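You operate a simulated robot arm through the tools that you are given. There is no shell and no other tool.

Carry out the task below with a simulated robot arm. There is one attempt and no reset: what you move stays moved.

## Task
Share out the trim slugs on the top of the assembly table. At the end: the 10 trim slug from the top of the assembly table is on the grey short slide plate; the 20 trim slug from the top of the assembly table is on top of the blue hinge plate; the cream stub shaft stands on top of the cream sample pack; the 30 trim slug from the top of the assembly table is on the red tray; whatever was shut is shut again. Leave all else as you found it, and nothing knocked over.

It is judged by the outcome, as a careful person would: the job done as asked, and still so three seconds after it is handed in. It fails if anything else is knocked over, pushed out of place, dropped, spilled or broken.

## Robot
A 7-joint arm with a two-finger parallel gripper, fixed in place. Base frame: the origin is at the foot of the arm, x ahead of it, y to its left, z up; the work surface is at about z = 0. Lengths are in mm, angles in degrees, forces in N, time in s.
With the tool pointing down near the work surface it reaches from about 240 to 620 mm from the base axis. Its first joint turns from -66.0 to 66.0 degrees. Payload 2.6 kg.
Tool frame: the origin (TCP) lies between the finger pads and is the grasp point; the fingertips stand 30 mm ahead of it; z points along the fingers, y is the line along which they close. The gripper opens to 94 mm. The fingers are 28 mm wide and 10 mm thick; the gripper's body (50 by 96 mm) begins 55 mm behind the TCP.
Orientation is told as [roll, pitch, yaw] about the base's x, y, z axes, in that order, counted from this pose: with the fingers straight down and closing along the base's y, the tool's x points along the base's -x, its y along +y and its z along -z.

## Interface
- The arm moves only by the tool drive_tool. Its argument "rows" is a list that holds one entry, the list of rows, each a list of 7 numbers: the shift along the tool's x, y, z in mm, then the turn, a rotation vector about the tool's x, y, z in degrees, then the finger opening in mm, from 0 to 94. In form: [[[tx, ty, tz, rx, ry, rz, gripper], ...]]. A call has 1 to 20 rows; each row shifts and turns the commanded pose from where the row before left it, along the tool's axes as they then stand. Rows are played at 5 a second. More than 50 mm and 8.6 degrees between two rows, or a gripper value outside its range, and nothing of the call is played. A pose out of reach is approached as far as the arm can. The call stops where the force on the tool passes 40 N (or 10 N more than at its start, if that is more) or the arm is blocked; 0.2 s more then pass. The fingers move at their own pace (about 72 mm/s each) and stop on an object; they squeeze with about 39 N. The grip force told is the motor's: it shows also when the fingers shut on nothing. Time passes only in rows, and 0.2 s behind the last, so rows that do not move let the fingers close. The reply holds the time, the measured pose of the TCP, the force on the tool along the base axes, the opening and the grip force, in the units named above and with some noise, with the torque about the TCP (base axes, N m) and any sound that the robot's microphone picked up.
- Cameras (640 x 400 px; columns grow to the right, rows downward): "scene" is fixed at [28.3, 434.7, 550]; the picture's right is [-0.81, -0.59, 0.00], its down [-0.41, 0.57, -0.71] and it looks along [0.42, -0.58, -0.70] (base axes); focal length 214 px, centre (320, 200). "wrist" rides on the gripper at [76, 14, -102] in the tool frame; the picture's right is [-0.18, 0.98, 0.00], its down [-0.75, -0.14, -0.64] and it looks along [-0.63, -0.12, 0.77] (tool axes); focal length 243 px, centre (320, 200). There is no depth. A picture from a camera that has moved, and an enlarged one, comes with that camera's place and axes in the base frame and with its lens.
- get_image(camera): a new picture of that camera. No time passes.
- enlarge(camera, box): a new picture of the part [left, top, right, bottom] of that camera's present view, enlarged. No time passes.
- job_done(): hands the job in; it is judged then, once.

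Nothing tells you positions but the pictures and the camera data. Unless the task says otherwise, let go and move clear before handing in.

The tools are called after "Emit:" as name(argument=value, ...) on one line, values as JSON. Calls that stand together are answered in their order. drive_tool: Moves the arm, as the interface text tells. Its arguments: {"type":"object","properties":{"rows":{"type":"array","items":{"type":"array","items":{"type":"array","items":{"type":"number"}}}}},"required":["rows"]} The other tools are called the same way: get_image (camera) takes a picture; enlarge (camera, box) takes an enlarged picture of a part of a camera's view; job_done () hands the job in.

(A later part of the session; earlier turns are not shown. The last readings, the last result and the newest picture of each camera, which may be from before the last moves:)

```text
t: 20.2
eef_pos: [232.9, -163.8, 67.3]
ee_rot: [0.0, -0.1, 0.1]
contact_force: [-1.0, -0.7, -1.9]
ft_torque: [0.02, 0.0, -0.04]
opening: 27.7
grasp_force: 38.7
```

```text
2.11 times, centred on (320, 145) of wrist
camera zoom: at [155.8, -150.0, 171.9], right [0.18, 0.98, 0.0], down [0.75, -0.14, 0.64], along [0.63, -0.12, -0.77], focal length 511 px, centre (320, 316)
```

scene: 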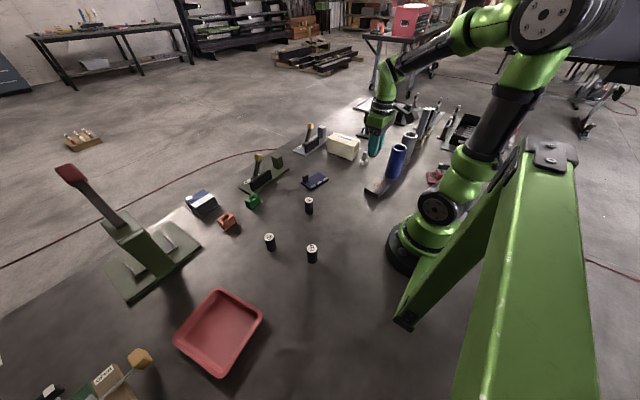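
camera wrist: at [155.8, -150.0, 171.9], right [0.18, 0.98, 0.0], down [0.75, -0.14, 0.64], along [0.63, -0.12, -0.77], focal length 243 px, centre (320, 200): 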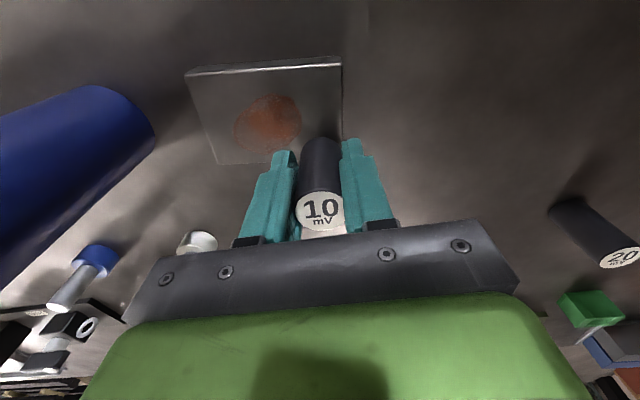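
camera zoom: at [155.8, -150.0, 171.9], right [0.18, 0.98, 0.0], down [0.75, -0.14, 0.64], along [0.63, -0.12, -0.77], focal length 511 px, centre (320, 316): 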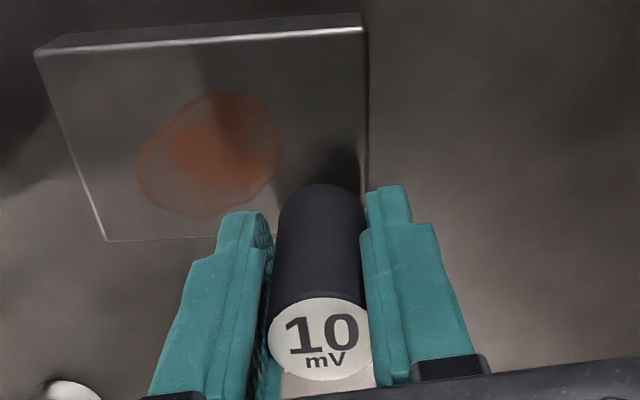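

In the far direction the slug would overhang by about 2 mm. I'll shift 5 mm toward the base and then set it down.

Emit:
drive_tool(rows=[[[5, 0, 0, 0, 0, 0, 15], [0, 0, 0, 0, 0, 0, 15], [0, 0, 2, 0, 0, 0, 15], [0, 0, 2, 0, 0, 0, 15], [0, 0, 1, 0, 0, 0, 15], [0, 0, 0, 0, 0, 0, 15]]])

Emit:
enlarge(camera="wrist", box=[240, 50, 400, 240])

```text
t: 21.6
eef_pos: [229.4, -161.7, 63.3]
ee_rot: [-0.1, -0.1, 0.0]
contact_force: [-6.5, 2.7, 19.3]
ft_torque: [0.13, 0.2, -0.02]
opening: 27.5
grasp_force: 38.5
```

```text
2.11 times, centred on (320, 145) of wrist
camera zoom: at [151.9, -149.6, 167.4], right [0.18, 0.98, 0.0], down [0.75, -0.14, 0.64], along [0.63, -0.12, -0.77], focal length 511 px, centre (320, 316)
```

zoom: 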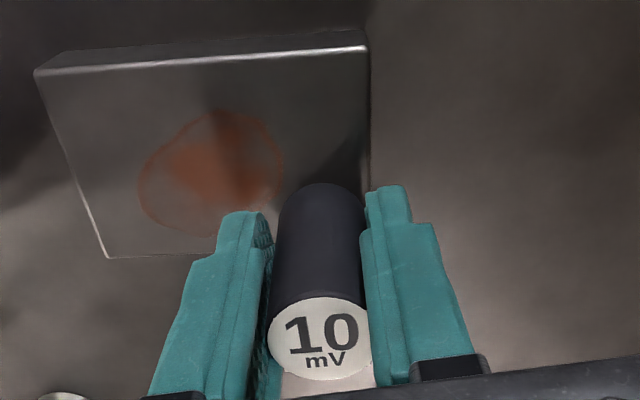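

The slug is seated, with 19 N of down-force and its base within the plate. I'll ease up about 1 mm, open the fingers and rise.

Emit:
drive_tool(rows=[[[0, 0, -1, 0, 0, 0, 15], [0, 0, 0, 0, 0, 0, 15]]])

```text
t: 22.2
eef_pos: [227.8, -163.4, 63.8]
ee_rot: [0.1, 0.0, 0.2]
contact_force: [1.0, -0.3, 1.7]
ft_torque: [-0.05, -0.09, -0.02]
opening: 27.7
grasp_force: 39.5
```

Emit:
drive_tool(rows=[[[0, 0, 0, 0, 0, 0, 32], [0, 0, 0, 0, 0, 0, 45], [0, 0, 0, 0, 0, 0, 70], [0, 0, 0, 0, 0, 0, 94], [0, 0, 0, 0, 0, 0, 94], [0, 0, -15, 0, 0, 0, 94], [0, 0, -40, 0, 0, 0, 94], [0, 0, -40, 0, 0, 0, 94], [0, 0, -40, 0, 0, 0, 94]]])

Emit:
get_image(camera="wrist")

Emit:
enlarge(camera="scene", box=[350, 150, 430, 210])

```text
t: 24.2
eef_pos: [225.6, -162.4, 199.9]
ee_rot: [0.0, 0.1, 0.0]
contact_force: [-0.1, -0.7, 0.4]
ft_torque: [-0.02, 0.0, -0.03]
opening: 93.9
grasp_force: 0.0
```

```text
taken
camera wrist: at [148.6, -149.4, 304.2], right [0.18, 0.98, 0.0], down [0.75, -0.14, 0.64], along [0.63, -0.12, -0.77], focal length 243 px, centre (320, 200)
```

wrist: 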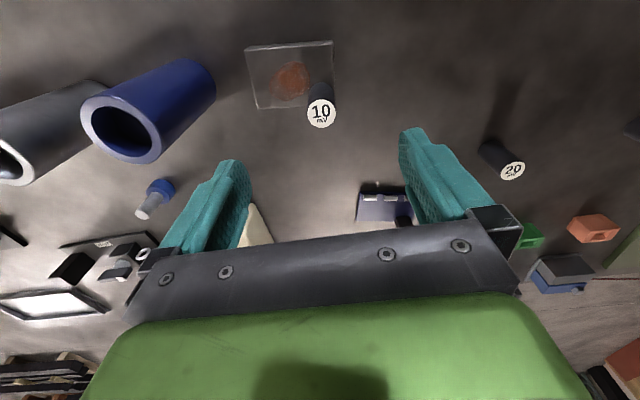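

```text
6.67 times, centred on (390, 180) of scene
camera zoom: at [28.3, 434.7, 550.0], right [-0.81, -0.59, 0.0], down [-0.41, 0.57, -0.71], along [0.42, -0.58, -0.7], focal length 1430 px, centre (-147, 333)
```

zoom: 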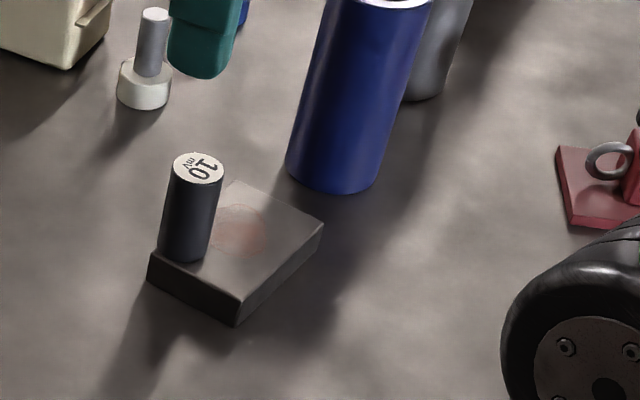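

Slug 10 stands upright on the plate. I'll zoom to check the margins.

Emit:
enlarge(camera="wrist", box=[230, 30, 350, 140])

Emit:
enlarge(camera="scene", box=[365, 165, 405, 205])

```text
3.64 times, centred on (290, 85) of wrist
camera zoom: at [148.6, -149.4, 304.2], right [0.18, 0.98, 0.0], down [0.75, -0.14, 0.64], along [0.63, -0.12, -0.77], focal length 882 px, centre (429, 618)
```

zoom: 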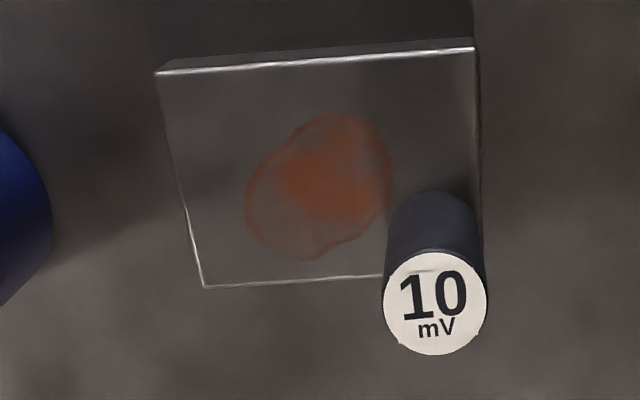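

```text
10.00 times, centred on (385, 185) of scene
camera zoom: at [28.3, 434.7, 550.0], right [-0.81, -0.59, 0.0], down [-0.41, 0.57, -0.71], along [0.42, -0.58, -0.7], focal length 2145 px, centre (-330, 350)
```

zoom: 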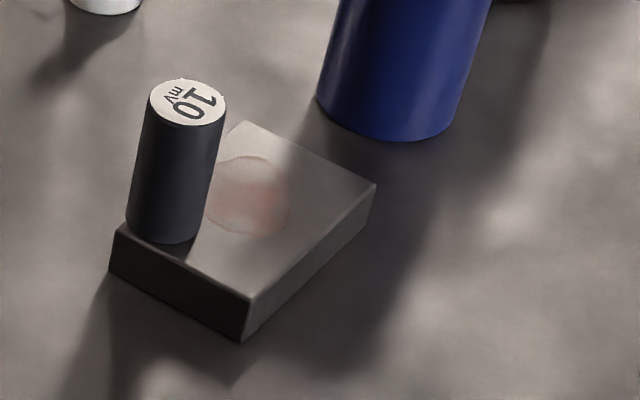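

Slug 10 is fully on the plate and upright. Next is slug 20, at about (347,49), so I'm moving above it at a safe height.

Emit:
drive_tool(rows=[[[-20, 35, 0, 0, 0, 0, 94], [-20, 35, 0, 0, 0, 0, 94], [-20, 35, 0, 0, 0, -7.5, 94], [-20, 35, 0, 0, 0, -7.5, 94], [-20, 35, 0, 0, 0, -7.5, 94], [0, 0, 0, 0, 0, -7.5, 94], [0, 0, 0, 0, 0, 0, 94]]])

Emit:
get_image(camera="wrist")

```text
t: 25.8
eef_pos: [311.0, 17.3, 200.5]
ee_rot: [0.0, 0.0, 30.2]
contact_force: [0.7, 0.0, 0.2]
ft_torque: [-0.01, -0.01, 0.01]
opening: 94.0
grasp_force: 0.1
```

```text
taken
camera wrist: at [237.9, -9.4, 305.0], right [-0.34, 0.94, 0.0], down [0.72, 0.26, 0.64], along [0.6, 0.22, -0.77], focal length 243 px, centre (320, 200)
```

wrist: 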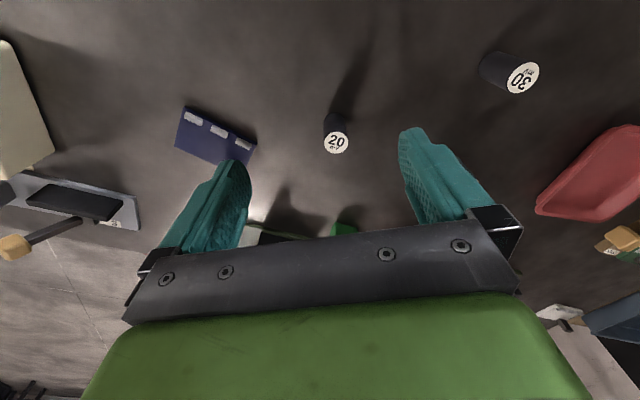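

Slug 20 measures at (346.7, 48.5). I'll align above it with yaw 30° and descend partway.

Emit:
drive_tool(rows=[[[-23.6, 4.8, 20, 0, 0, 0, 94], [-23.6, 4.8, 20, 0, 0, 0, 94], [0, 0, 40, 0, 0, 0, 94], [0, 0, 40, 0, 0, 0, 94], [0, 0, 0, 0, 0, 0, 94]]])

Emit:
get_image(camera="wrist")

```text
t: 27.0
eef_pos: [349.0, 49.5, 78.6]
ee_rot: [0.0, 0.1, 30.1]
contact_force: [0.0, 0.2, -0.1]
ft_torque: [-0.02, 0.02, 0.0]
opening: 94.0
grasp_force: 0.0
```

```text
taken
camera wrist: at [274.3, 22.8, 182.7], right [-0.33, 0.94, 0.0], down [0.72, 0.26, 0.64], along [0.61, 0.21, -0.77], focal length 243 px, centre (320, 200)
```

wrist: 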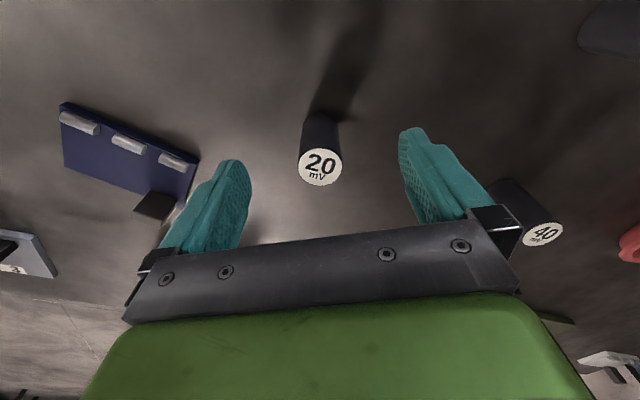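

Centred over slug 20. I'll descend to z≈47, a slightly higher grip, and close.

Emit:
drive_tool(rows=[[[1, 0, 12, 0, 0, 0, 94], [0, 0, 12, 0, 0, 0, 94], [0, 0, 8, 0, 0, 0, 94], [0, 0, 0, 0, 0, 0, 60], [0, 0, 0, 0, 0, 0, 35], [0, 0, 0, 0, 0, 0, 15], [0, 0, 0, 0, 0, 0, 15], [0, 0, 0, 0, 0, 0, 15]]])

Emit:
get_image(camera="wrist")

```text
t: 28.8
eef_pos: [346.7, 48.2, 46.0]
ee_rot: [0.0, 0.0, 30.2]
contact_force: [-0.2, 0.8, -0.2]
ft_torque: [-0.02, 0.01, -0.01]
opening: 26.4
grasp_force: 39.2
```

```text
taken
camera wrist: at [274.1, 21.9, 150.7], right [-0.33, 0.94, 0.0], down [0.72, 0.26, 0.64], along [0.61, 0.21, -0.77], focal length 243 px, centre (320, 200)
```

wrist: 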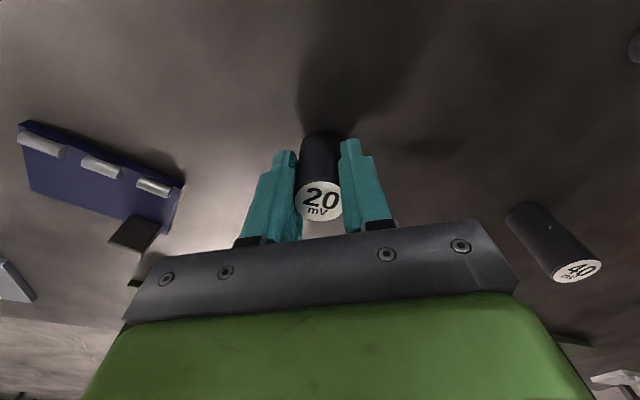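

Slug 20 is gripped. I'll lift it and carry it toward the blue hinge plate.

Emit:
drive_tool(rows=[[[0, 0, -20, 0, 0, 0, 15], [0, 0, -40, 0, 0, 0, 15], [0, 0, -40, 0, 0, 0, 15], [-0.7, -35, 0, 0, 0, 0, 15], [-0.7, -40, 0, 0, 0, 0, 15], [-0.7, -35, 0, 0, 0, 0, 15], [0, 0, 0, 0, 0, 0, 15]]])

Emit:
get_image(camera="wrist")

```text
t: 30.4
eef_pos: [404.4, -46.7, 148.3]
ee_rot: [0.0, -0.1, 30.1]
contact_force: [0.5, 0.2, -0.5]
ft_torque: [0.02, -0.01, -0.05]
opening: 26.5
grasp_force: 38.8
```

```text
taken
camera wrist: at [330.4, -72.9, 251.5], right [-0.33, 0.94, 0.0], down [0.72, 0.26, 0.64], along [0.61, 0.21, -0.77], focal length 243 px, centre (320, 200)
```

wrist: 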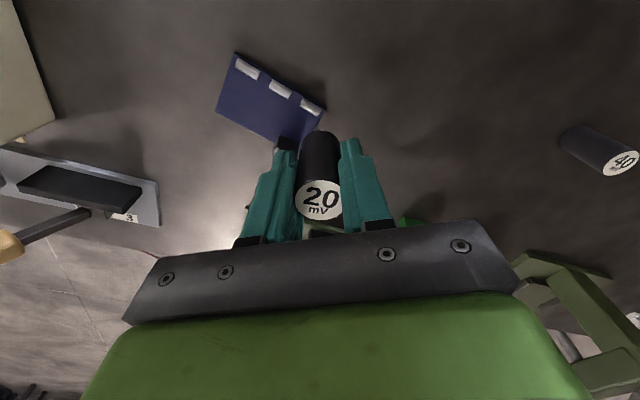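

Emit:
enlarge(camera="wrist", box=[200, 40, 340, 150])

```text
3.64 times, centred on (270, 95) of wrist
camera zoom: at [330.4, -72.9, 251.5], right [-0.33, 0.94, 0.0], down [0.72, 0.26, 0.64], along [0.61, 0.21, -0.77], focal length 882 px, centre (502, 582)
```

zoom: 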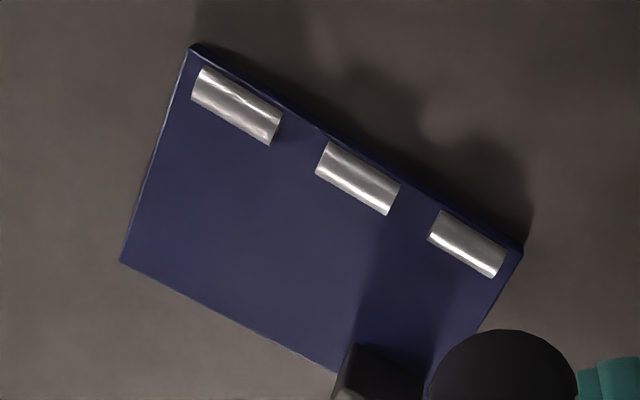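

The plate corners agree with my earlier estimate. My target for the slug is about (434,-97), between the knuckles and clear of the post. I'll move there and descend to just above.

Emit:
drive_tool(rows=[[[-1, -30, 0, 0, 0, 0, 15], [-1.5, -28.7, 0, 0, 0, 0, 15], [0, 0, 30, 0, 0, 0, 15], [0, 0, 30, 0, 0, 0, 15], [0, 0, 16, 0, 0, 0, 15], [0, 0, 0, 0, 0, 0, 15]]])

Emit:
get_image(camera="wrist")

Emit:
enlarge(camera="wrist", box=[200, 60, 420, 240])

Emit:
enlarge(camera="scene", box=[270, 140, 360, 210])

```text
t: 31.8
eef_pos: [435.4, -95.3, 69.1]
ee_rot: [0.0, 0.0, 30.1]
contact_force: [0.0, 0.4, -1.2]
ft_torque: [-0.03, 0.01, 0.03]
opening: 26.4
grasp_force: 39.1
```

```text
taken
camera wrist: at [362.1, -120.8, 173.4], right [-0.33, 0.94, 0.0], down [0.72, 0.26, 0.64], along [0.61, 0.21, -0.77], focal length 243 px, centre (320, 200)
```

wrist: 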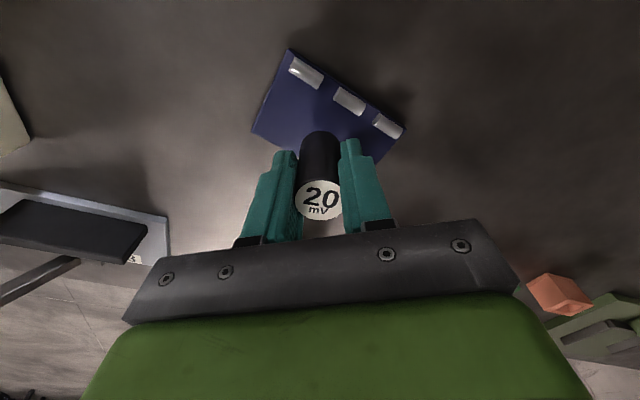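

```text
2.22 times, centred on (310, 150) of wrist
camera zoom: at [362.1, -120.8, 173.4], right [-0.33, 0.94, 0.0], down [0.72, 0.26, 0.64], along [0.61, 0.21, -0.77], focal length 539 px, centre (342, 311)
```

zoom: 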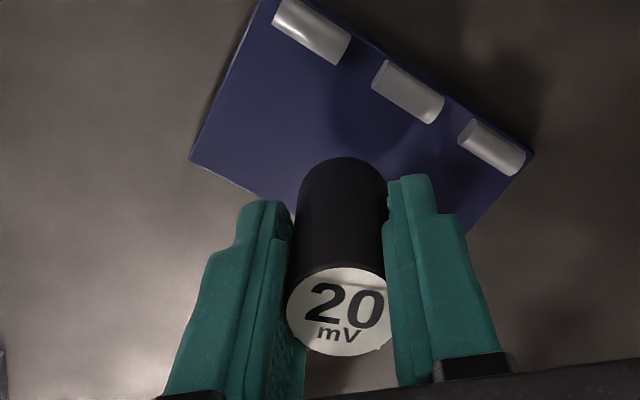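

```text
5.71 times, centred on (315, 175) of scene
camera zoom: at [28.3, 434.7, 550.0], right [-0.81, -0.59, 0.0], down [-0.41, 0.57, -0.71], along [0.42, -0.58, -0.7], focal length 1226 px, centre (349, 343)
```

zoom: 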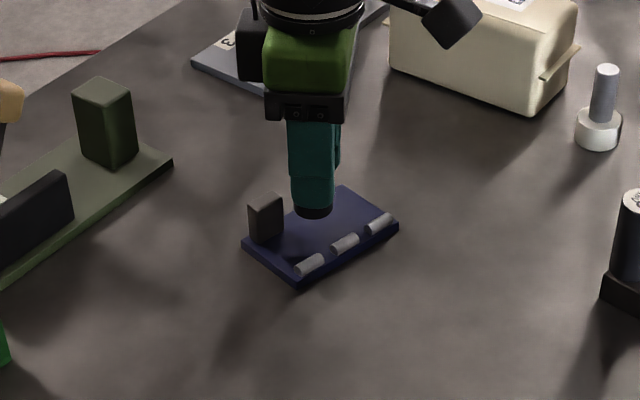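

The slug is above the free area of the blue plate. I'm lowering in small steps to contact.

Emit:
drive_tool(rows=[[[0, 0, 6, 0, 0, 0, 15], [0, 0, 5, 0, 0, 0, 15], [0, 0, 2, 0, 0, 0, 15], [0, 0, 0, 0, 0, 0, 15]]])

```text
t: 32.8
eef_pos: [435.9, -94.0, 56.9]
ee_rot: [0.0, 0.0, 30.1]
contact_force: [-0.5, 0.1, -1.1]
ft_torque: [0.02, 0.01, 0.0]
opening: 26.4
grasp_force: 39.0
```

Emit:
drive_tool(rows=[[[0, 0, 1.5, 0, 0, 0, 15], [0, 0, 1, 0, 0, 0, 15], [0, 0, 0, 0, 0, 0, 15]]])

Emit:
enlarge(camera="scene", box=[285, 150, 345, 200])

```text
t: 33.6
eef_pos: [436.5, -94.6, 55.6]
ee_rot: [0.0, -0.1, 30.0]
contact_force: [-0.4, 0.9, 2.2]
ft_torque: [0.0, 0.08, -0.03]
opening: 26.4
grasp_force: 38.6
```

```text
8.00 times, centred on (315, 175) of scene
camera zoom: at [28.3, 434.7, 550.0], right [-0.81, -0.59, 0.0], down [-0.41, 0.57, -0.71], along [0.42, -0.58, -0.7], focal length 1716 px, centre (360, 400)
```

zoom: 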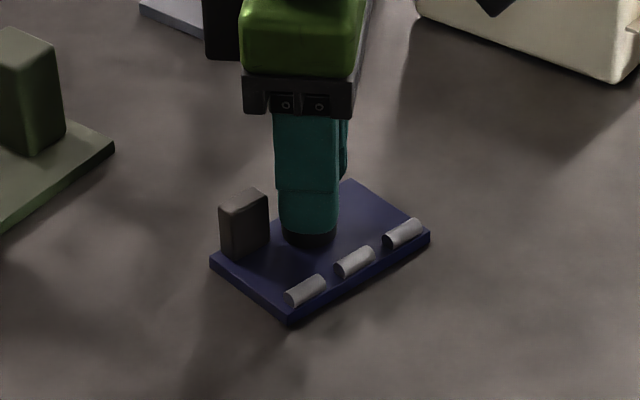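

Emit:
drive_tool(rows=[[[0, 0, 0.7, 0, 0, 0, 15], [0, 0, 0, 0, 0, 0, 15]]])

```text
t: 34.2
eef_pos: [437.7, -95.1, 55.1]
ee_rot: [-0.1, 0.0, 30.0]
contact_force: [-4.9, -0.2, 14.2]
ft_torque: [-0.02, 0.27, -0.05]
opening: 26.3
grasp_force: 38.9
```

Contact is confirmed at 14 N. I'll ease off, open and rise straight up.

Emit:
drive_tool(rows=[[[0, 0, -0.8, 0, 0, 0, 15], [0, 0, 0, 0, 0, 0, 15], [0, 0, 0, 0, 0, 0, 32], [0, 0, 0, 0, 0, 0, 45], [0, 0, 0, 0, 0, 0, 60], [0, 0, 0, 0, 0, 0, 60], [0, 0, -15, 0, 0, 0, 60], [0, 0, -40, 0, 0, 0, 60], [0, 0, -40, 0, 0, 0, 80], [0, 0, -40, 0, 0, 0, 94]]])

Emit:
get_image(camera="wrist")

Emit:
enlarge(camera="scene", box=[275, 145, 355, 205])

```text
t: 36.4
eef_pos: [435.0, -94.3, 191.5]
ee_rot: [0.0, 0.1, 30.1]
contact_force: [0.7, 0.7, 0.0]
ft_torque: [-0.04, 0.01, 0.03]
opening: 94.4
grasp_force: 0.0
```

```text
taken
camera wrist: at [362.2, -120.3, 295.9], right [-0.33, 0.94, 0.0], down [0.72, 0.26, 0.64], along [0.6, 0.21, -0.77], focal length 243 px, centre (320, 200)
```

wrist: 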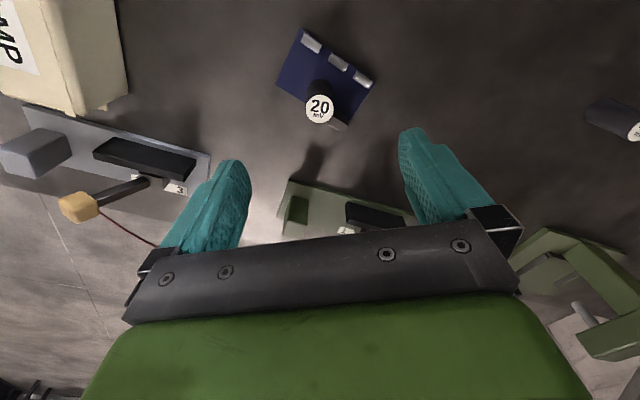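

```text
6.67 times, centred on (315, 175) of scene
camera zoom: at [28.3, 434.7, 550.0], right [-0.81, -0.59, 0.0], down [-0.41, 0.57, -0.71], along [0.42, -0.58, -0.7], focal length 1430 px, centre (353, 367)
```

zoom: 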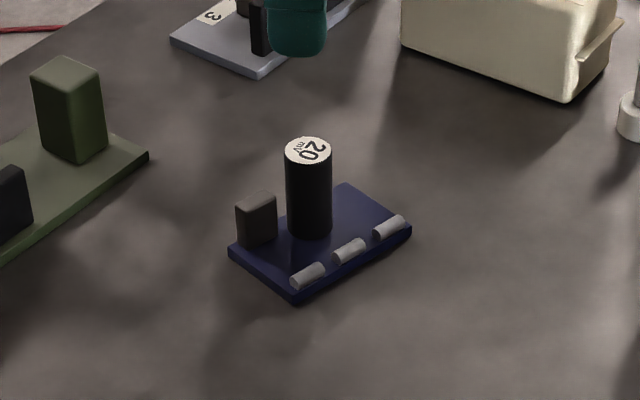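

Slug 20 stands upright on the blue hinge plate. Next is slug 30 at about (229,188), so I'm moving above it.

Emit:
drive_tool(rows=[[[4.7, 43, -2, 0, 0, 0, 94], [4.7, 43, -2, 0, 0, 0, 94], [4.7, 43, -2, 0, 0, 0, 94], [4.7, 43, -2, 0, 0, 0, 94], [4.7, 43, 0, 0, 0, 0, 94], [4.7, 43, 0, 0, 0, 0, 94], [4.7, 43, 0, 0, 0, 0, 94], [4.7, 43, 0, 0, 0, 0, 94], [0, 0, 0, 0, 0, 0, 94]]])

Emit:
get_image(camera="wrist")

```text
t: 38.4
eef_pos: [233.4, 186.6, 198.6]
ee_rot: [0.0, 0.0, 30.1]
contact_force: [0.1, -0.3, 0.0]
ft_torque: [0.03, -0.01, 0.01]
opening: 93.9
grasp_force: 0.1
```

```text
taken
camera wrist: at [159.1, 159.4, 303.5], right [-0.33, 0.94, 0.0], down [0.72, 0.26, 0.64], along [0.61, 0.21, -0.77], focal length 243 px, centre (320, 200)
```

wrist: 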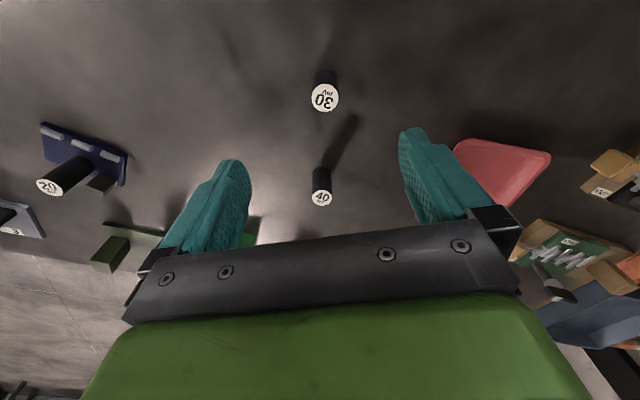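

Slug 30 measures at (226, 188.6). Before going down, I'll look at the device past the tray on the right.

Emit:
enlarge(camera="wrist", box=[440, 110, 640, 400])

Emit:
drive_tool(rows=[[[3.3, 5.6, 20, 0, 0, 0, 94], [0, 0, 40, 0, 0, 0, 94], [0, 0, 40, 0, 0, 0, 94], [0, 0, 20, 0, 0, 0, 94], [0, 0, 0, 0, 0, 0, 94]]])

Emit:
get_image(camera="wrist")

```text
1.38 times, centred on (540, 255) of wrist
camera zoom: at [159.1, 159.4, 303.5], right [-0.33, 0.94, 0.0], down [0.72, 0.26, 0.64], along [0.61, 0.21, -0.77], focal length 335 px, centre (17, 124)
```

zoom: 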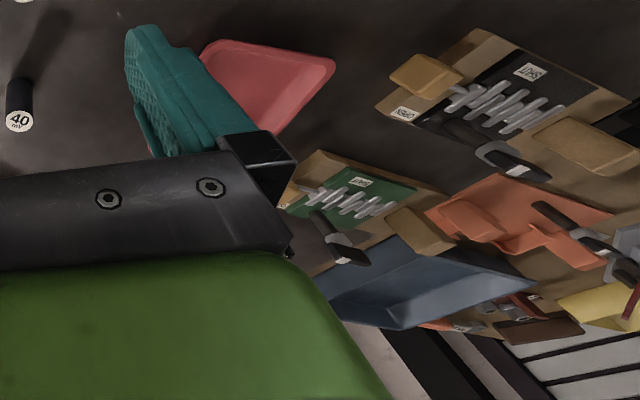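

```text
t: 39.6
eef_pos: [225.6, 187.0, 77.3]
ee_rot: [0.0, 0.1, 30.1]
contact_force: [-0.5, 0.6, 0.1]
ft_torque: [0.0, 0.01, 0.0]
opening: 93.7
grasp_force: 0.1
```

```text
taken
camera wrist: at [152.4, 161.1, 181.6], right [-0.33, 0.94, 0.0], down [0.72, 0.26, 0.64], along [0.61, 0.21, -0.77], focal length 243 px, centre (320, 200)
```

wrist: 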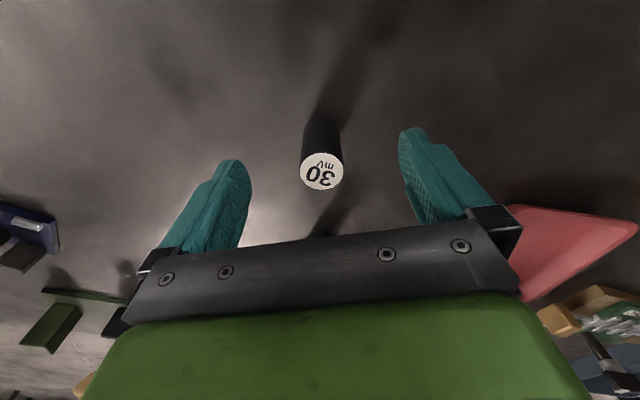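

Those are other shut/open fixtures well beyond reach and unrelated to the task. Slug 30 is centred, so I'll descend and grip it.

Emit:
drive_tool(rows=[[[-1, 0.5, 12, 0, 0, 0, 94], [0, 0, 12, 0, 0, 0, 94], [0, 0, 9, 0, 0, 0, 94], [0, 0, 0, 0, 0, 0, 60], [0, 0, 0, 0, 0, 0, 35], [0, 0, 0, 0, 0, 0, 15], [0, 0, 0, 0, 0, 0, 15], [0, 0, 0, 0, 0, 0, 15]]])

Emit:
get_image(camera="wrist")

```text
t: 41.4
eef_pos: [225.6, 188.9, 43.5]
ee_rot: [0.1, 0.0, 30.2]
contact_force: [0.2, -0.1, -0.5]
ft_torque: [0.03, -0.02, 0.03]
opening: 27.3
grasp_force: 38.8
```

```text
taken
camera wrist: at [152.0, 162.7, 148.2], right [-0.33, 0.94, 0.0], down [0.72, 0.26, 0.64], along [0.61, 0.21, -0.77], focal length 243 px, centre (320, 200)
```

wrist: 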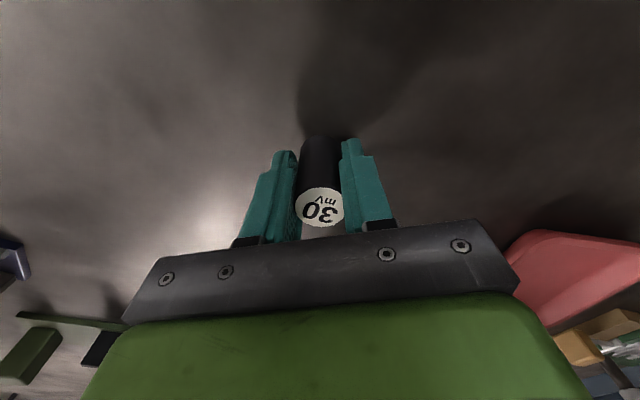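

Slug 30 is gripped. I'll lift it and carry it toward the red tray, stopping short to look at the tray.

Emit:
drive_tool(rows=[[[0, 0, -20, 0, 0, 0, 15], [0, 0, -40, 0, 0, 0, 15], [0, 0, -40, 0, 0, 0, 15], [0, 0, -40, 0, 0, 0, 15], [0, 0, -10, 0, 0, 0, 15], [-26, 28, 0, 0, 0, 0, 15], [-26, 28, 0, 0, 0, 0, 15], [-26, 28, 0, 0, 0, 0, 15], [-26, 28, 0, 0, 0, 0, 15], [0, 0, 0, 0, 0, -7, 15], [0, 0, 0, 0, 0, -7, 15], [0, 0, 0, 0, 0, -7, 15], [0, 0, 0, 0, 0, -7, 15], [0, 0, 0, 0, 0, 0, 15]]])

Emit:
get_image(camera="wrist")

Emit:
get_image(camera="scene")

```text
t: 44.4
eef_pos: [261.0, 337.8, 194.6]
ee_rot: [-0.1, 0.0, 58.2]
contact_force: [-0.4, -1.1, -2.0]
ft_torque: [0.04, -0.01, -0.02]
opening: 27.5
grasp_force: 39.0
```

```text
taken
camera wrist: at [207.9, 279.4, 299.0], right [-0.74, 0.67, 0.0], down [0.52, 0.57, 0.64], along [0.43, 0.47, -0.77], focal length 243 px, centre (320, 200)
```

wrist: 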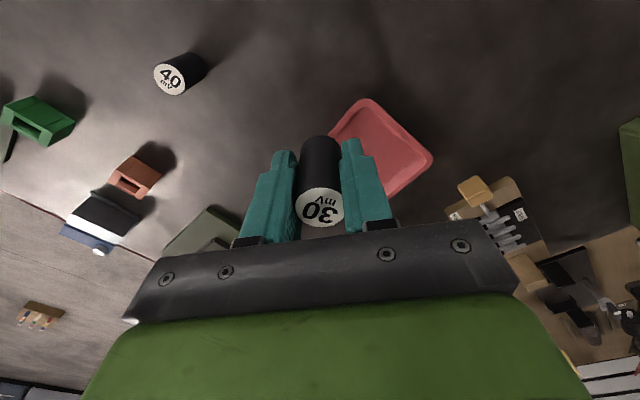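

```text
taken
```

scene: 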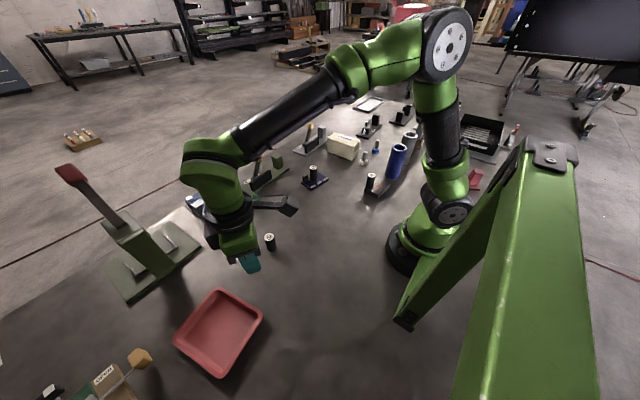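

The tray's rim corners put its centre near (285,450). I'm moving above the centre before descending.

Emit:
drive_tool(rows=[[[-27.2, 9.6, 0, 0, 0, 0, 15], [-27.2, 9.6, 0, 0, 0, 0, 15], [-27.2, 9.6, 0, 0, 0, 0, 15], [-27.2, 9.6, 0, 0, 0, 0, 15], [0, 0, 40, 0, 0, 0, 15], [0, 0, 30, 0, 0, 0, 15], [0, 0, 0, 0, 0, 0, 15]]])

Emit:
get_image(camera="wrist")

Emit:
get_image(camera="scene")

```text
t: 46.0
eef_pos: [286.5, 451.6, 123.4]
ee_rot: [-0.1, 0.1, 58.1]
contact_force: [-1.0, 0.0, -2.0]
ft_torque: [0.01, 0.0, -0.03]
opening: 27.6
grasp_force: 39.4
```

```text
taken
camera wrist: at [234.2, 393.0, 228.1], right [-0.74, 0.68, 0.0], down [0.52, 0.56, 0.64], along [0.43, 0.47, -0.77], focal length 243 px, centre (320, 200)
```

wrist: 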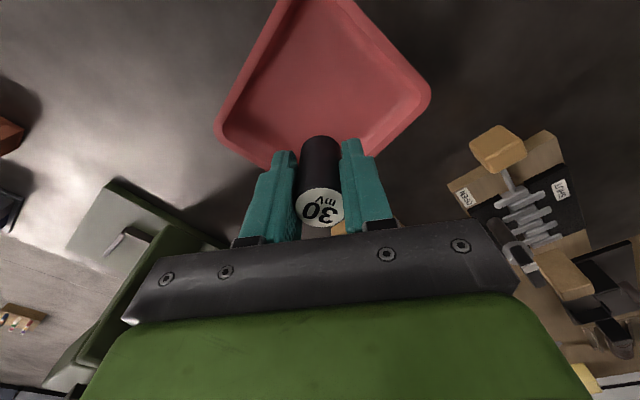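

```text
taken
```

scene: 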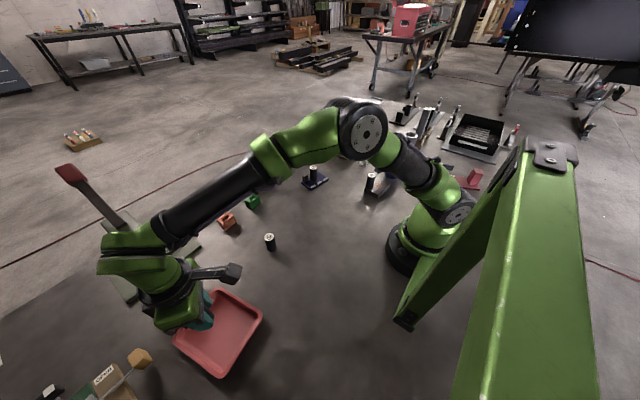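

The slug will land near the middle of the tray floor. I'm lowering gently until contact.

Emit:
drive_tool(rows=[[[6, 0, 30, 0, 0, 0, 15], [0, 0, 25, 0, 0, 0, 15], [0, 0, 12, 0, 0, 0, 15], [0, 0, 4, 0, 0, 0, 15], [0, 0, 0, 0, 0, 0, 15]]])

Emit:
get_image(camera="wrist")

```text
t: 47.2
eef_pos: [283.9, 444.8, 53.4]
ee_rot: [-0.1, 0.0, 58.1]
contact_force: [0.4, -0.4, -1.4]
ft_torque: [-0.01, 0.02, 0.0]
opening: 27.5
grasp_force: 38.7
```

```text
taken
camera wrist: at [229.7, 387.0, 158.2], right [-0.74, 0.68, 0.0], down [0.52, 0.56, 0.64], along [0.43, 0.47, -0.77], focal length 243 px, centre (320, 200)
```

wrist: 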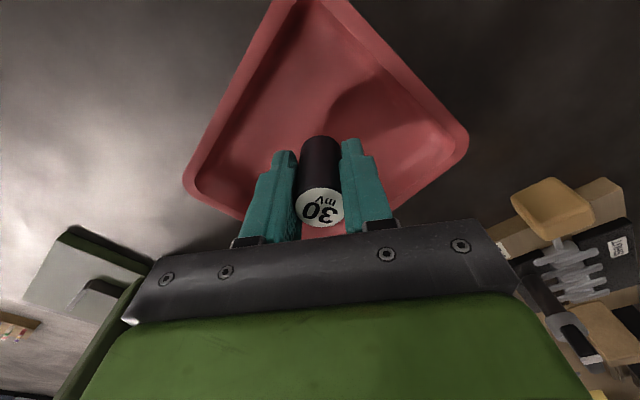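

Emit:
drive_tool(rows=[[[0, 0, 2, 0, 0, 0, 15], [0, 0, 1.5, 0, 0, 0, 15], [0, 0, 0, 0, 0, 0, 15]]])

```text
t: 48.0
eef_pos: [281.5, 444.6, 49.8]
ee_rot: [0.0, 0.0, 58.1]
contact_force: [0.3, -0.4, -0.9]
ft_torque: [0.0, -0.03, -0.05]
opening: 27.5
grasp_force: 39.2
```

Emit:
drive_tool(rows=[[[0, 0, 1, 0, 0, 0, 15], [0, 0, 1, 0, 0, 0, 15], [0, 0, 0, 0, 0, 0, 15]]])

```text
t: 48.8
eef_pos: [281.3, 444.9, 48.1]
ee_rot: [0.0, -0.1, 58.2]
contact_force: [0.2, -0.3, -1.1]
ft_torque: [-0.02, 0.02, 0.01]
opening: 27.4
grasp_force: 39.1
```

Emit:
drive_tool(rows=[[[0, 0, 1, 0, 0, 0, 15], [0, 0, 0, 0, 0, 0, 15]]])

```text
t: 49.4
eef_pos: [282.6, 446.1, 48.6]
ee_rot: [0.0, 0.0, 58.0]
contact_force: [0.1, 0.3, 1.0]
ft_torque: [-0.02, 0.01, -0.01]
opening: 27.4
grasp_force: 39.6
```

Emit:
drive_tool(rows=[[[0, 0, 0.7, 0, 0, 0, 15], [0, 0, 0, 0, 0, 0, 15]]])

```text
t: 50.0
eef_pos: [281.8, 444.7, 47.7]
ee_rot: [0.0, -0.1, 58.1]
contact_force: [-2.0, -3.0, 8.9]
ft_torque: [-0.11, 0.09, 0.0]
opening: 27.4
grasp_force: 38.7
```

The slug is touching the tray floor, with about 9 N of down-force. I'll ease off, release and rise.

Emit:
drive_tool(rows=[[[0, 0, -0.6, 0, 0, 0, 15], [0, 0, 0, 0, 0, 0, 15], [0, 0, 0, 0, 0, 0, 32], [0, 0, 0, 0, 0, 0, 44], [0, 0, 0, 0, 0, 0, 56], [0, 0, 0, 0, 0, 0, 56], [0, 0, -15, 0, 0, 0, 56], [0, 0, -40, 0, 0, 0, 56], [0, 0, -40, 0, 0, 0, 56], [0, 0, -40, 0, 0, 0, 56], [0, 0, -10, 0, 0, 0, 56]]])

Emit:
get_image(camera="wrist")

Emit:
get_image(camera="scene")

```text
t: 52.4
eef_pos: [280.0, 445.9, 194.0]
ee_rot: [0.0, -0.1, 58.1]
contact_force: [-1.5, 0.0, 0.1]
ft_torque: [0.03, -0.03, 0.03]
opening: 55.8
grasp_force: 0.1
```

```text
taken
camera wrist: at [227.5, 387.8, 298.7], right [-0.74, 0.68, 0.0], down [0.52, 0.57, 0.64], along [0.43, 0.47, -0.77], focal length 243 px, centre (320, 200)
```

wrist: 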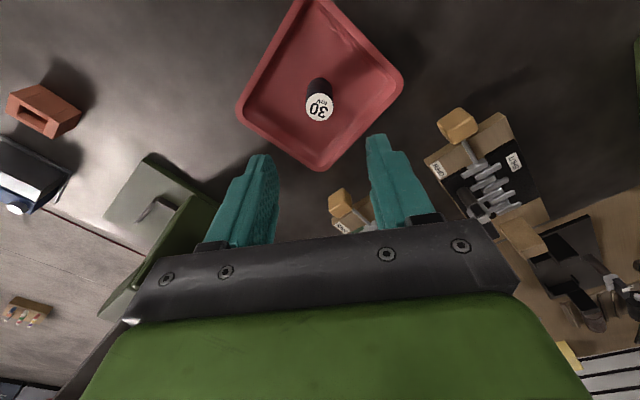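

```text
taken
```

scene: 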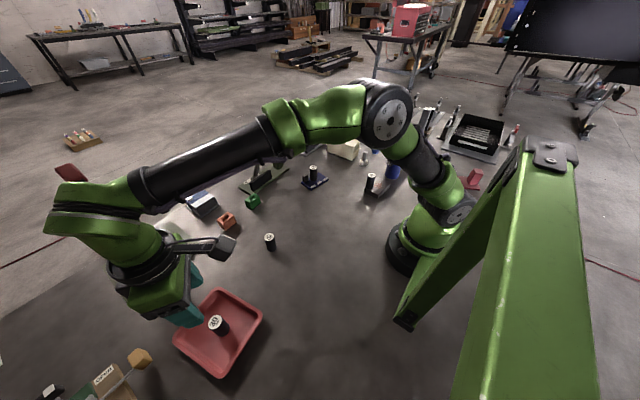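

Slug 30 stands upright in the red tray. Next is the cream stub shaft on the right, so I'll return to the middle and rotate the tool to face it.

Emit:
drive_tool(rows=[[[33, -28, -5, 0, 0, 0, 60], [33, -28, -5, 0, 0, 0, 60], [33, -28, -5, 0, 0, 0, 60], [33, -28, -5, 0, 0, 0, 60], [33, -28, -5, 0, 0, 0, 60], [33, -28, -5, 0, 0, 0, 60], [33, -28, -5, 0, 0, 0, 60], [33, -28, -5, 0, 0, 0, 60], [0, 0, 0, 0, 0, 8.5, 60], [0, 0, 0, 0, 0, 8.5, 60], [0, 0, 0, 0, 0, 8.5, 60], [0, 0, 0, 0, 0, 8.5, 60], [0, 0, 0, 0, 0, 8.5, 60], [0, 0, 0, 0, 0, 8.5, 60], [0, 0, 0, 0, 0, 8.5, 60], [0, 0, 0, 0, 0, 8.5, 60], [0, 0, 0, 0, 0, 8.5, 60], [0, 0, 0, 0, 0, 8.5, 60], [0, 0, 0, 0, 0, 8.5, 60], [0, 0, 0, 0, 0, 8.5, 60]]])

Emit:
enlarge(camera="scene", box=[300, 110, 420, 200])

```text
t: 56.6
eef_pos: [332.2, 103.0, 231.3]
ee_rot: [0.0, 0.0, -44.1]
contact_force: [-0.5, -0.3, -0.2]
ft_torque: [-0.01, 0.0, -0.01]
opening: 60.0
grasp_force: 0.1
```

```text
4.44 times, centred on (360, 155) of scene
camera zoom: at [28.3, 434.7, 550.0], right [-0.81, -0.59, 0.0], down [-0.41, 0.57, -0.71], along [0.42, -0.58, -0.7], focal length 953 px, centre (142, 400)
```

zoom: 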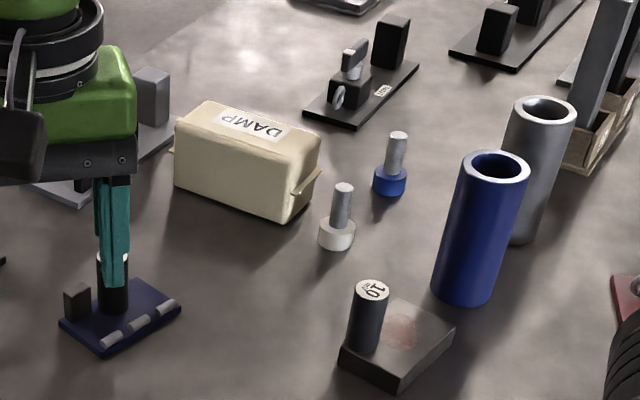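

Emit:
drive_tool(rows=[[[-27, -31.8, 0, 0, 0, 0, 60], [-27, -31.8, 0, 0, 0, 0, 60], [-27, -31.8, 0, 0, 0, 0, 60], [-27, -31.8, 0, 0, 0, 0, 60], [-27, -31.8, 0, 0, 0, 0, 60], [-27, -31.8, 0, 0, 0, 0, 60], [-27, -31.8, 0, 0, 0, 0, 60], [-27, -31.8, 0, 0, 0, 0, 60], [0, 0, 0, 0, 0, 0, 60]]])

Emit:
get_image(camera="wrist")

```text
t: 58.6
eef_pos: [315.1, -226.6, 232.7]
ee_rot: [0.0, 0.0, -43.9]
contact_force: [0.3, 0.4, -1.0]
ft_torque: [-0.02, 0.0, 0.02]
opening: 60.1
grasp_force: 0.1
```

```text
taken
camera wrist: at [269.4, -164.1, 335.8], right [0.81, 0.58, 0.0], down [0.44, -0.62, 0.64], along [0.37, -0.52, -0.77], focal length 243 px, centre (320, 200)
```

wrist: 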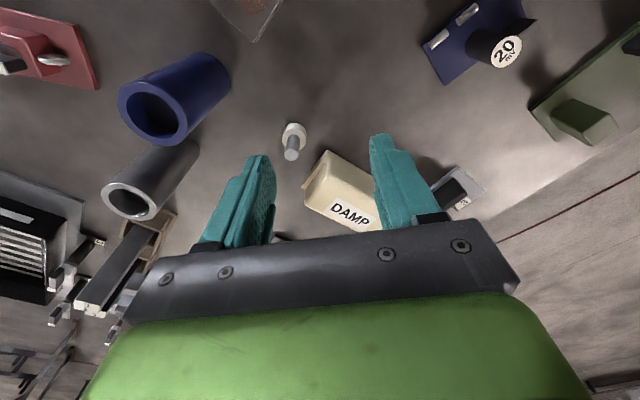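

Emit:
enlarge(camera="wrist", box=[260, 100, 400, 240])

Emit:
enlarge(camera="scene", box=[320, 120, 400, 180])

```text
2.86 times, centred on (330, 170) of wrist
camera zoom: at [269.4, -164.1, 335.8], right [0.81, 0.58, 0.0], down [0.44, -0.62, 0.64], along [0.37, -0.52, -0.77], focal length 693 px, centre (291, 286)
```

zoom: 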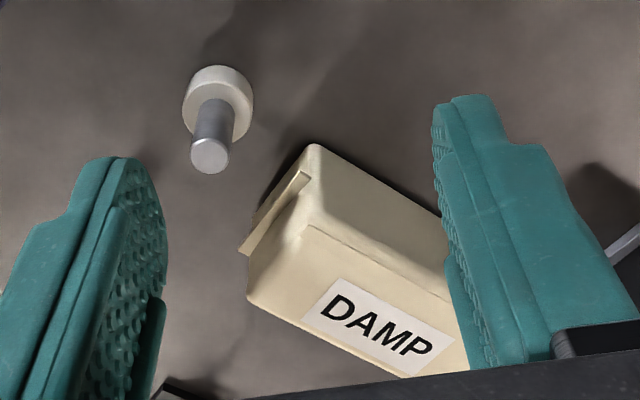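

```text
6.67 times, centred on (360, 150) of scene
camera zoom: at [28.3, 434.7, 550.0], right [-0.81, -0.59, 0.0], down [-0.41, 0.57, -0.71], along [0.42, -0.58, -0.7], focal length 1430 px, centre (53, 533)
```

zoom: 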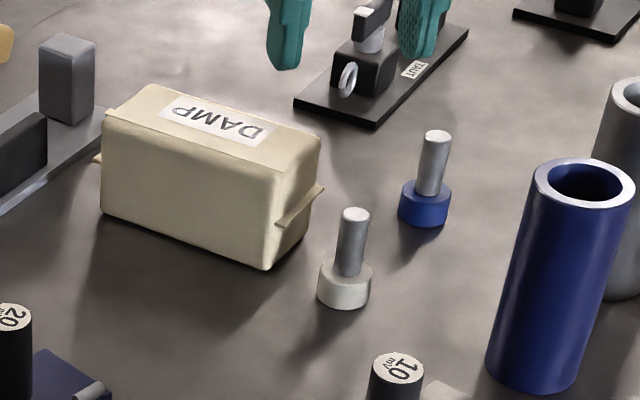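

The cream stub shaft works out at about (328,-307) and the pack is at about x 384–511 with its top near z≈75. I'll hover above the stub for an accurate fix.

Emit:
drive_tool(rows=[[[-22, -16, 10, 0, 0, 0, 60], [-22, -16, 20, 0, 0, 0, 60], [-21, -16, 25, 0, 0, 0, 60], [0, 0, 25, 0, 0, 0, 60], [0, 0, 0, 0, 0, 0, 60]]])

Emit:
get_image(camera="wrist")

Emit:
enlarge(camera="wrist", box=[260, 60, 400, 200])

Emit:
enlarge(camera="scene", box=[310, 110, 410, 180])

```text
t: 59.8
eef_pos: [324.5, -309.8, 151.3]
ee_rot: [0.0, 0.1, -43.8]
contact_force: [0.0, 0.5, 0.2]
ft_torque: [0.02, 0.02, 0.02]
opening: 60.1
grasp_force: 0.2
```

```text
taken
camera wrist: at [279.4, -246.4, 254.8], right [0.81, 0.58, 0.0], down [0.44, -0.62, 0.64], along [0.37, -0.52, -0.77], focal length 243 px, centre (320, 200)
```

wrist: 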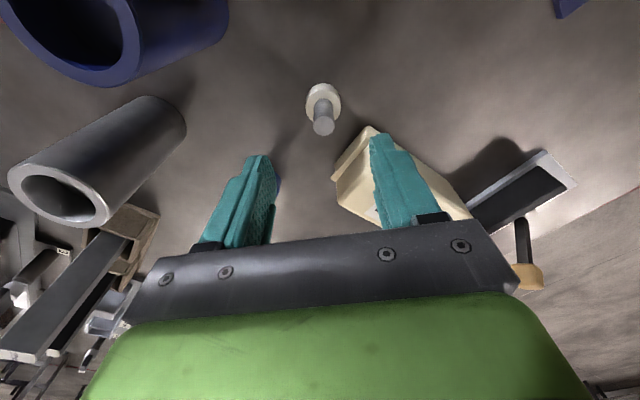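

```text
2.86 times, centred on (330, 130) of wrist
camera zoom: at [279.4, -246.4, 254.8], right [0.81, 0.58, 0.0], down [0.44, -0.62, 0.64], along [0.37, -0.52, -0.77], focal length 693 px, centre (291, 400)
```

zoom: 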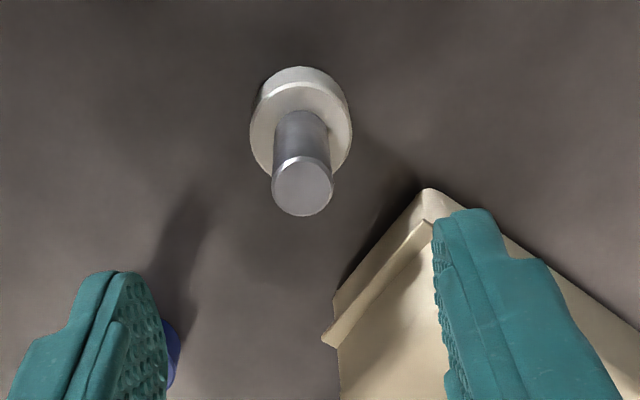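

```text
5.71 times, centred on (360, 145) of scene
camera zoom: at [28.3, 434.7, 550.0], right [-0.81, -0.59, 0.0], down [-0.41, 0.57, -0.71], along [0.42, -0.58, -0.7], focal length 1226 px, centre (91, 514)
```

zoom: 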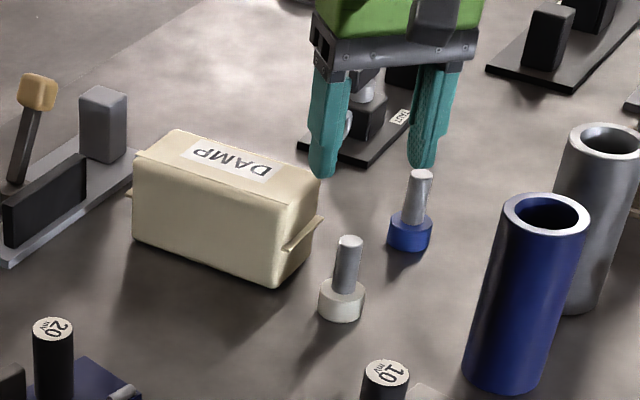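

The stub shaft is at (328.5,-309.4), about 66 mm tall, with a flange about 18 mm high and a shaft about 17 mm in diameter. I'll grip the shaft above the flange, with TCP z≈53.

Emit:
drive_tool(rows=[[[-2.9, 2.8, 20, 0, 0, 0, 60], [0, 0, 30, 0, 0, 0, 60], [0, 0, 25, 0, 0, 0, 60], [0, 0, 0, 0, 0, 0, 60]]])

Emit:
get_image(camera="wrist")

Emit:
enlarge(camera="wrist", box=[230, 90, 410, 240])

```text
t: 60.8
eef_pos: [329.4, -309.8, 77.4]
ee_rot: [-0.1, -0.1, -43.8]
contact_force: [0.0, -0.2, 0.6]
ft_torque: [-0.04, 0.01, 0.0]
opening: 59.8
grasp_force: 0.0
```

```text
taken
camera wrist: at [283.7, -247.6, 181.9], right [0.81, 0.58, 0.0], down [0.44, -0.62, 0.64], along [0.37, -0.52, -0.77], focal length 243 px, centre (320, 200)
```

wrist: 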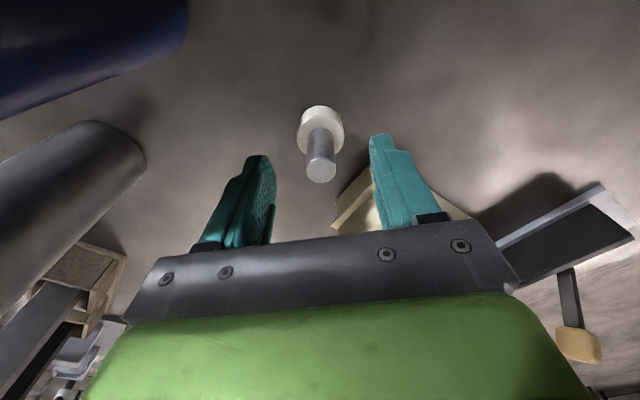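

```text
2.67 times, centred on (320, 165) of wrist
camera zoom: at [283.7, -247.6, 181.9], right [0.81, 0.58, 0.0], down [0.44, -0.62, 0.64], along [0.37, -0.52, -0.77], focal length 647 px, centre (320, 293)
```

zoom: 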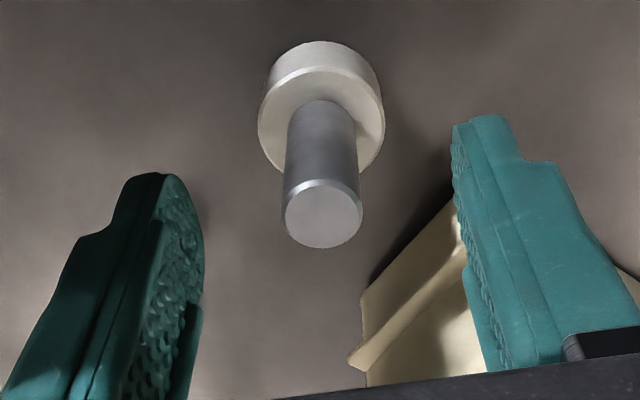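

Emit:
drive_tool(rows=[[[2, 0, 10, 0, 0, 0, 60], [0, 0, 10, 0, 0, 0, 60], [0, 0, 4, 0, 0, 0, 60], [0, 0, 0, 0, 0, 0, 40], [0, 0, 0, 0, 0, 0, 22], [0, 0, 0, 0, 0, 0, 8], [0, 0, 0, 0, 0, 0, 8], [0, 0, 0, 0, 0, 0, 8]]])

Emit:
get_image(camera="wrist")

Emit:
enlarge(camera="scene", box=[310, 110, 410, 180])

```text
t: 62.6
eef_pos: [327.7, -308.8, 53.6]
ee_rot: [-0.1, 0.1, -43.9]
contact_force: [-0.6, -0.3, 0.8]
ft_torque: [-0.03, 0.02, 0.0]
opening: 16.4
grasp_force: 38.9
```

```text
taken
camera wrist: at [281.8, -246.5, 157.7], right [0.81, 0.58, 0.0], down [0.44, -0.62, 0.64], along [0.37, -0.52, -0.77], focal length 243 px, centre (320, 200)
```

wrist: 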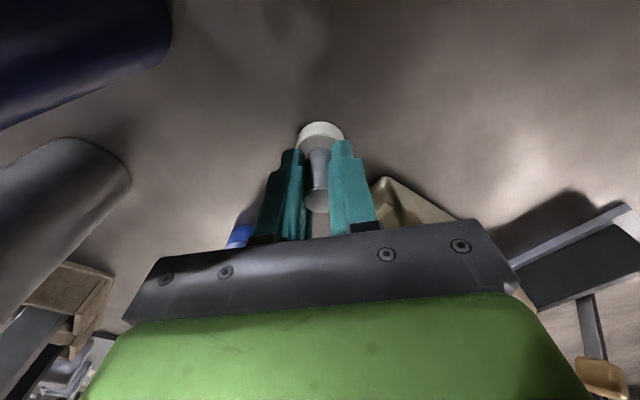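

```text
5.71 times, centred on (360, 145) of scene
camera zoom: at [28.3, 434.7, 550.0], right [-0.81, -0.59, 0.0], down [-0.41, 0.57, -0.71], along [0.42, -0.58, -0.7], focal length 1226 px, centre (91, 514)
```

zoom: 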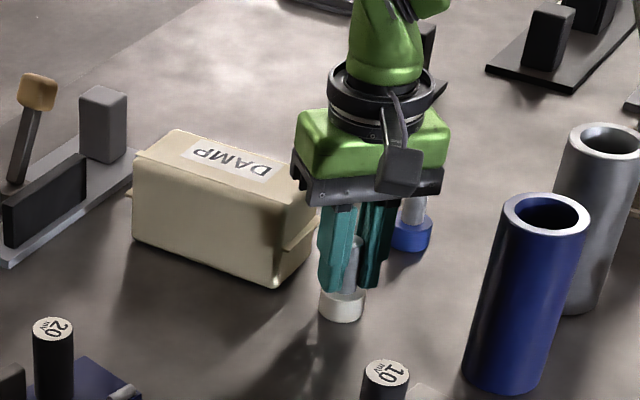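

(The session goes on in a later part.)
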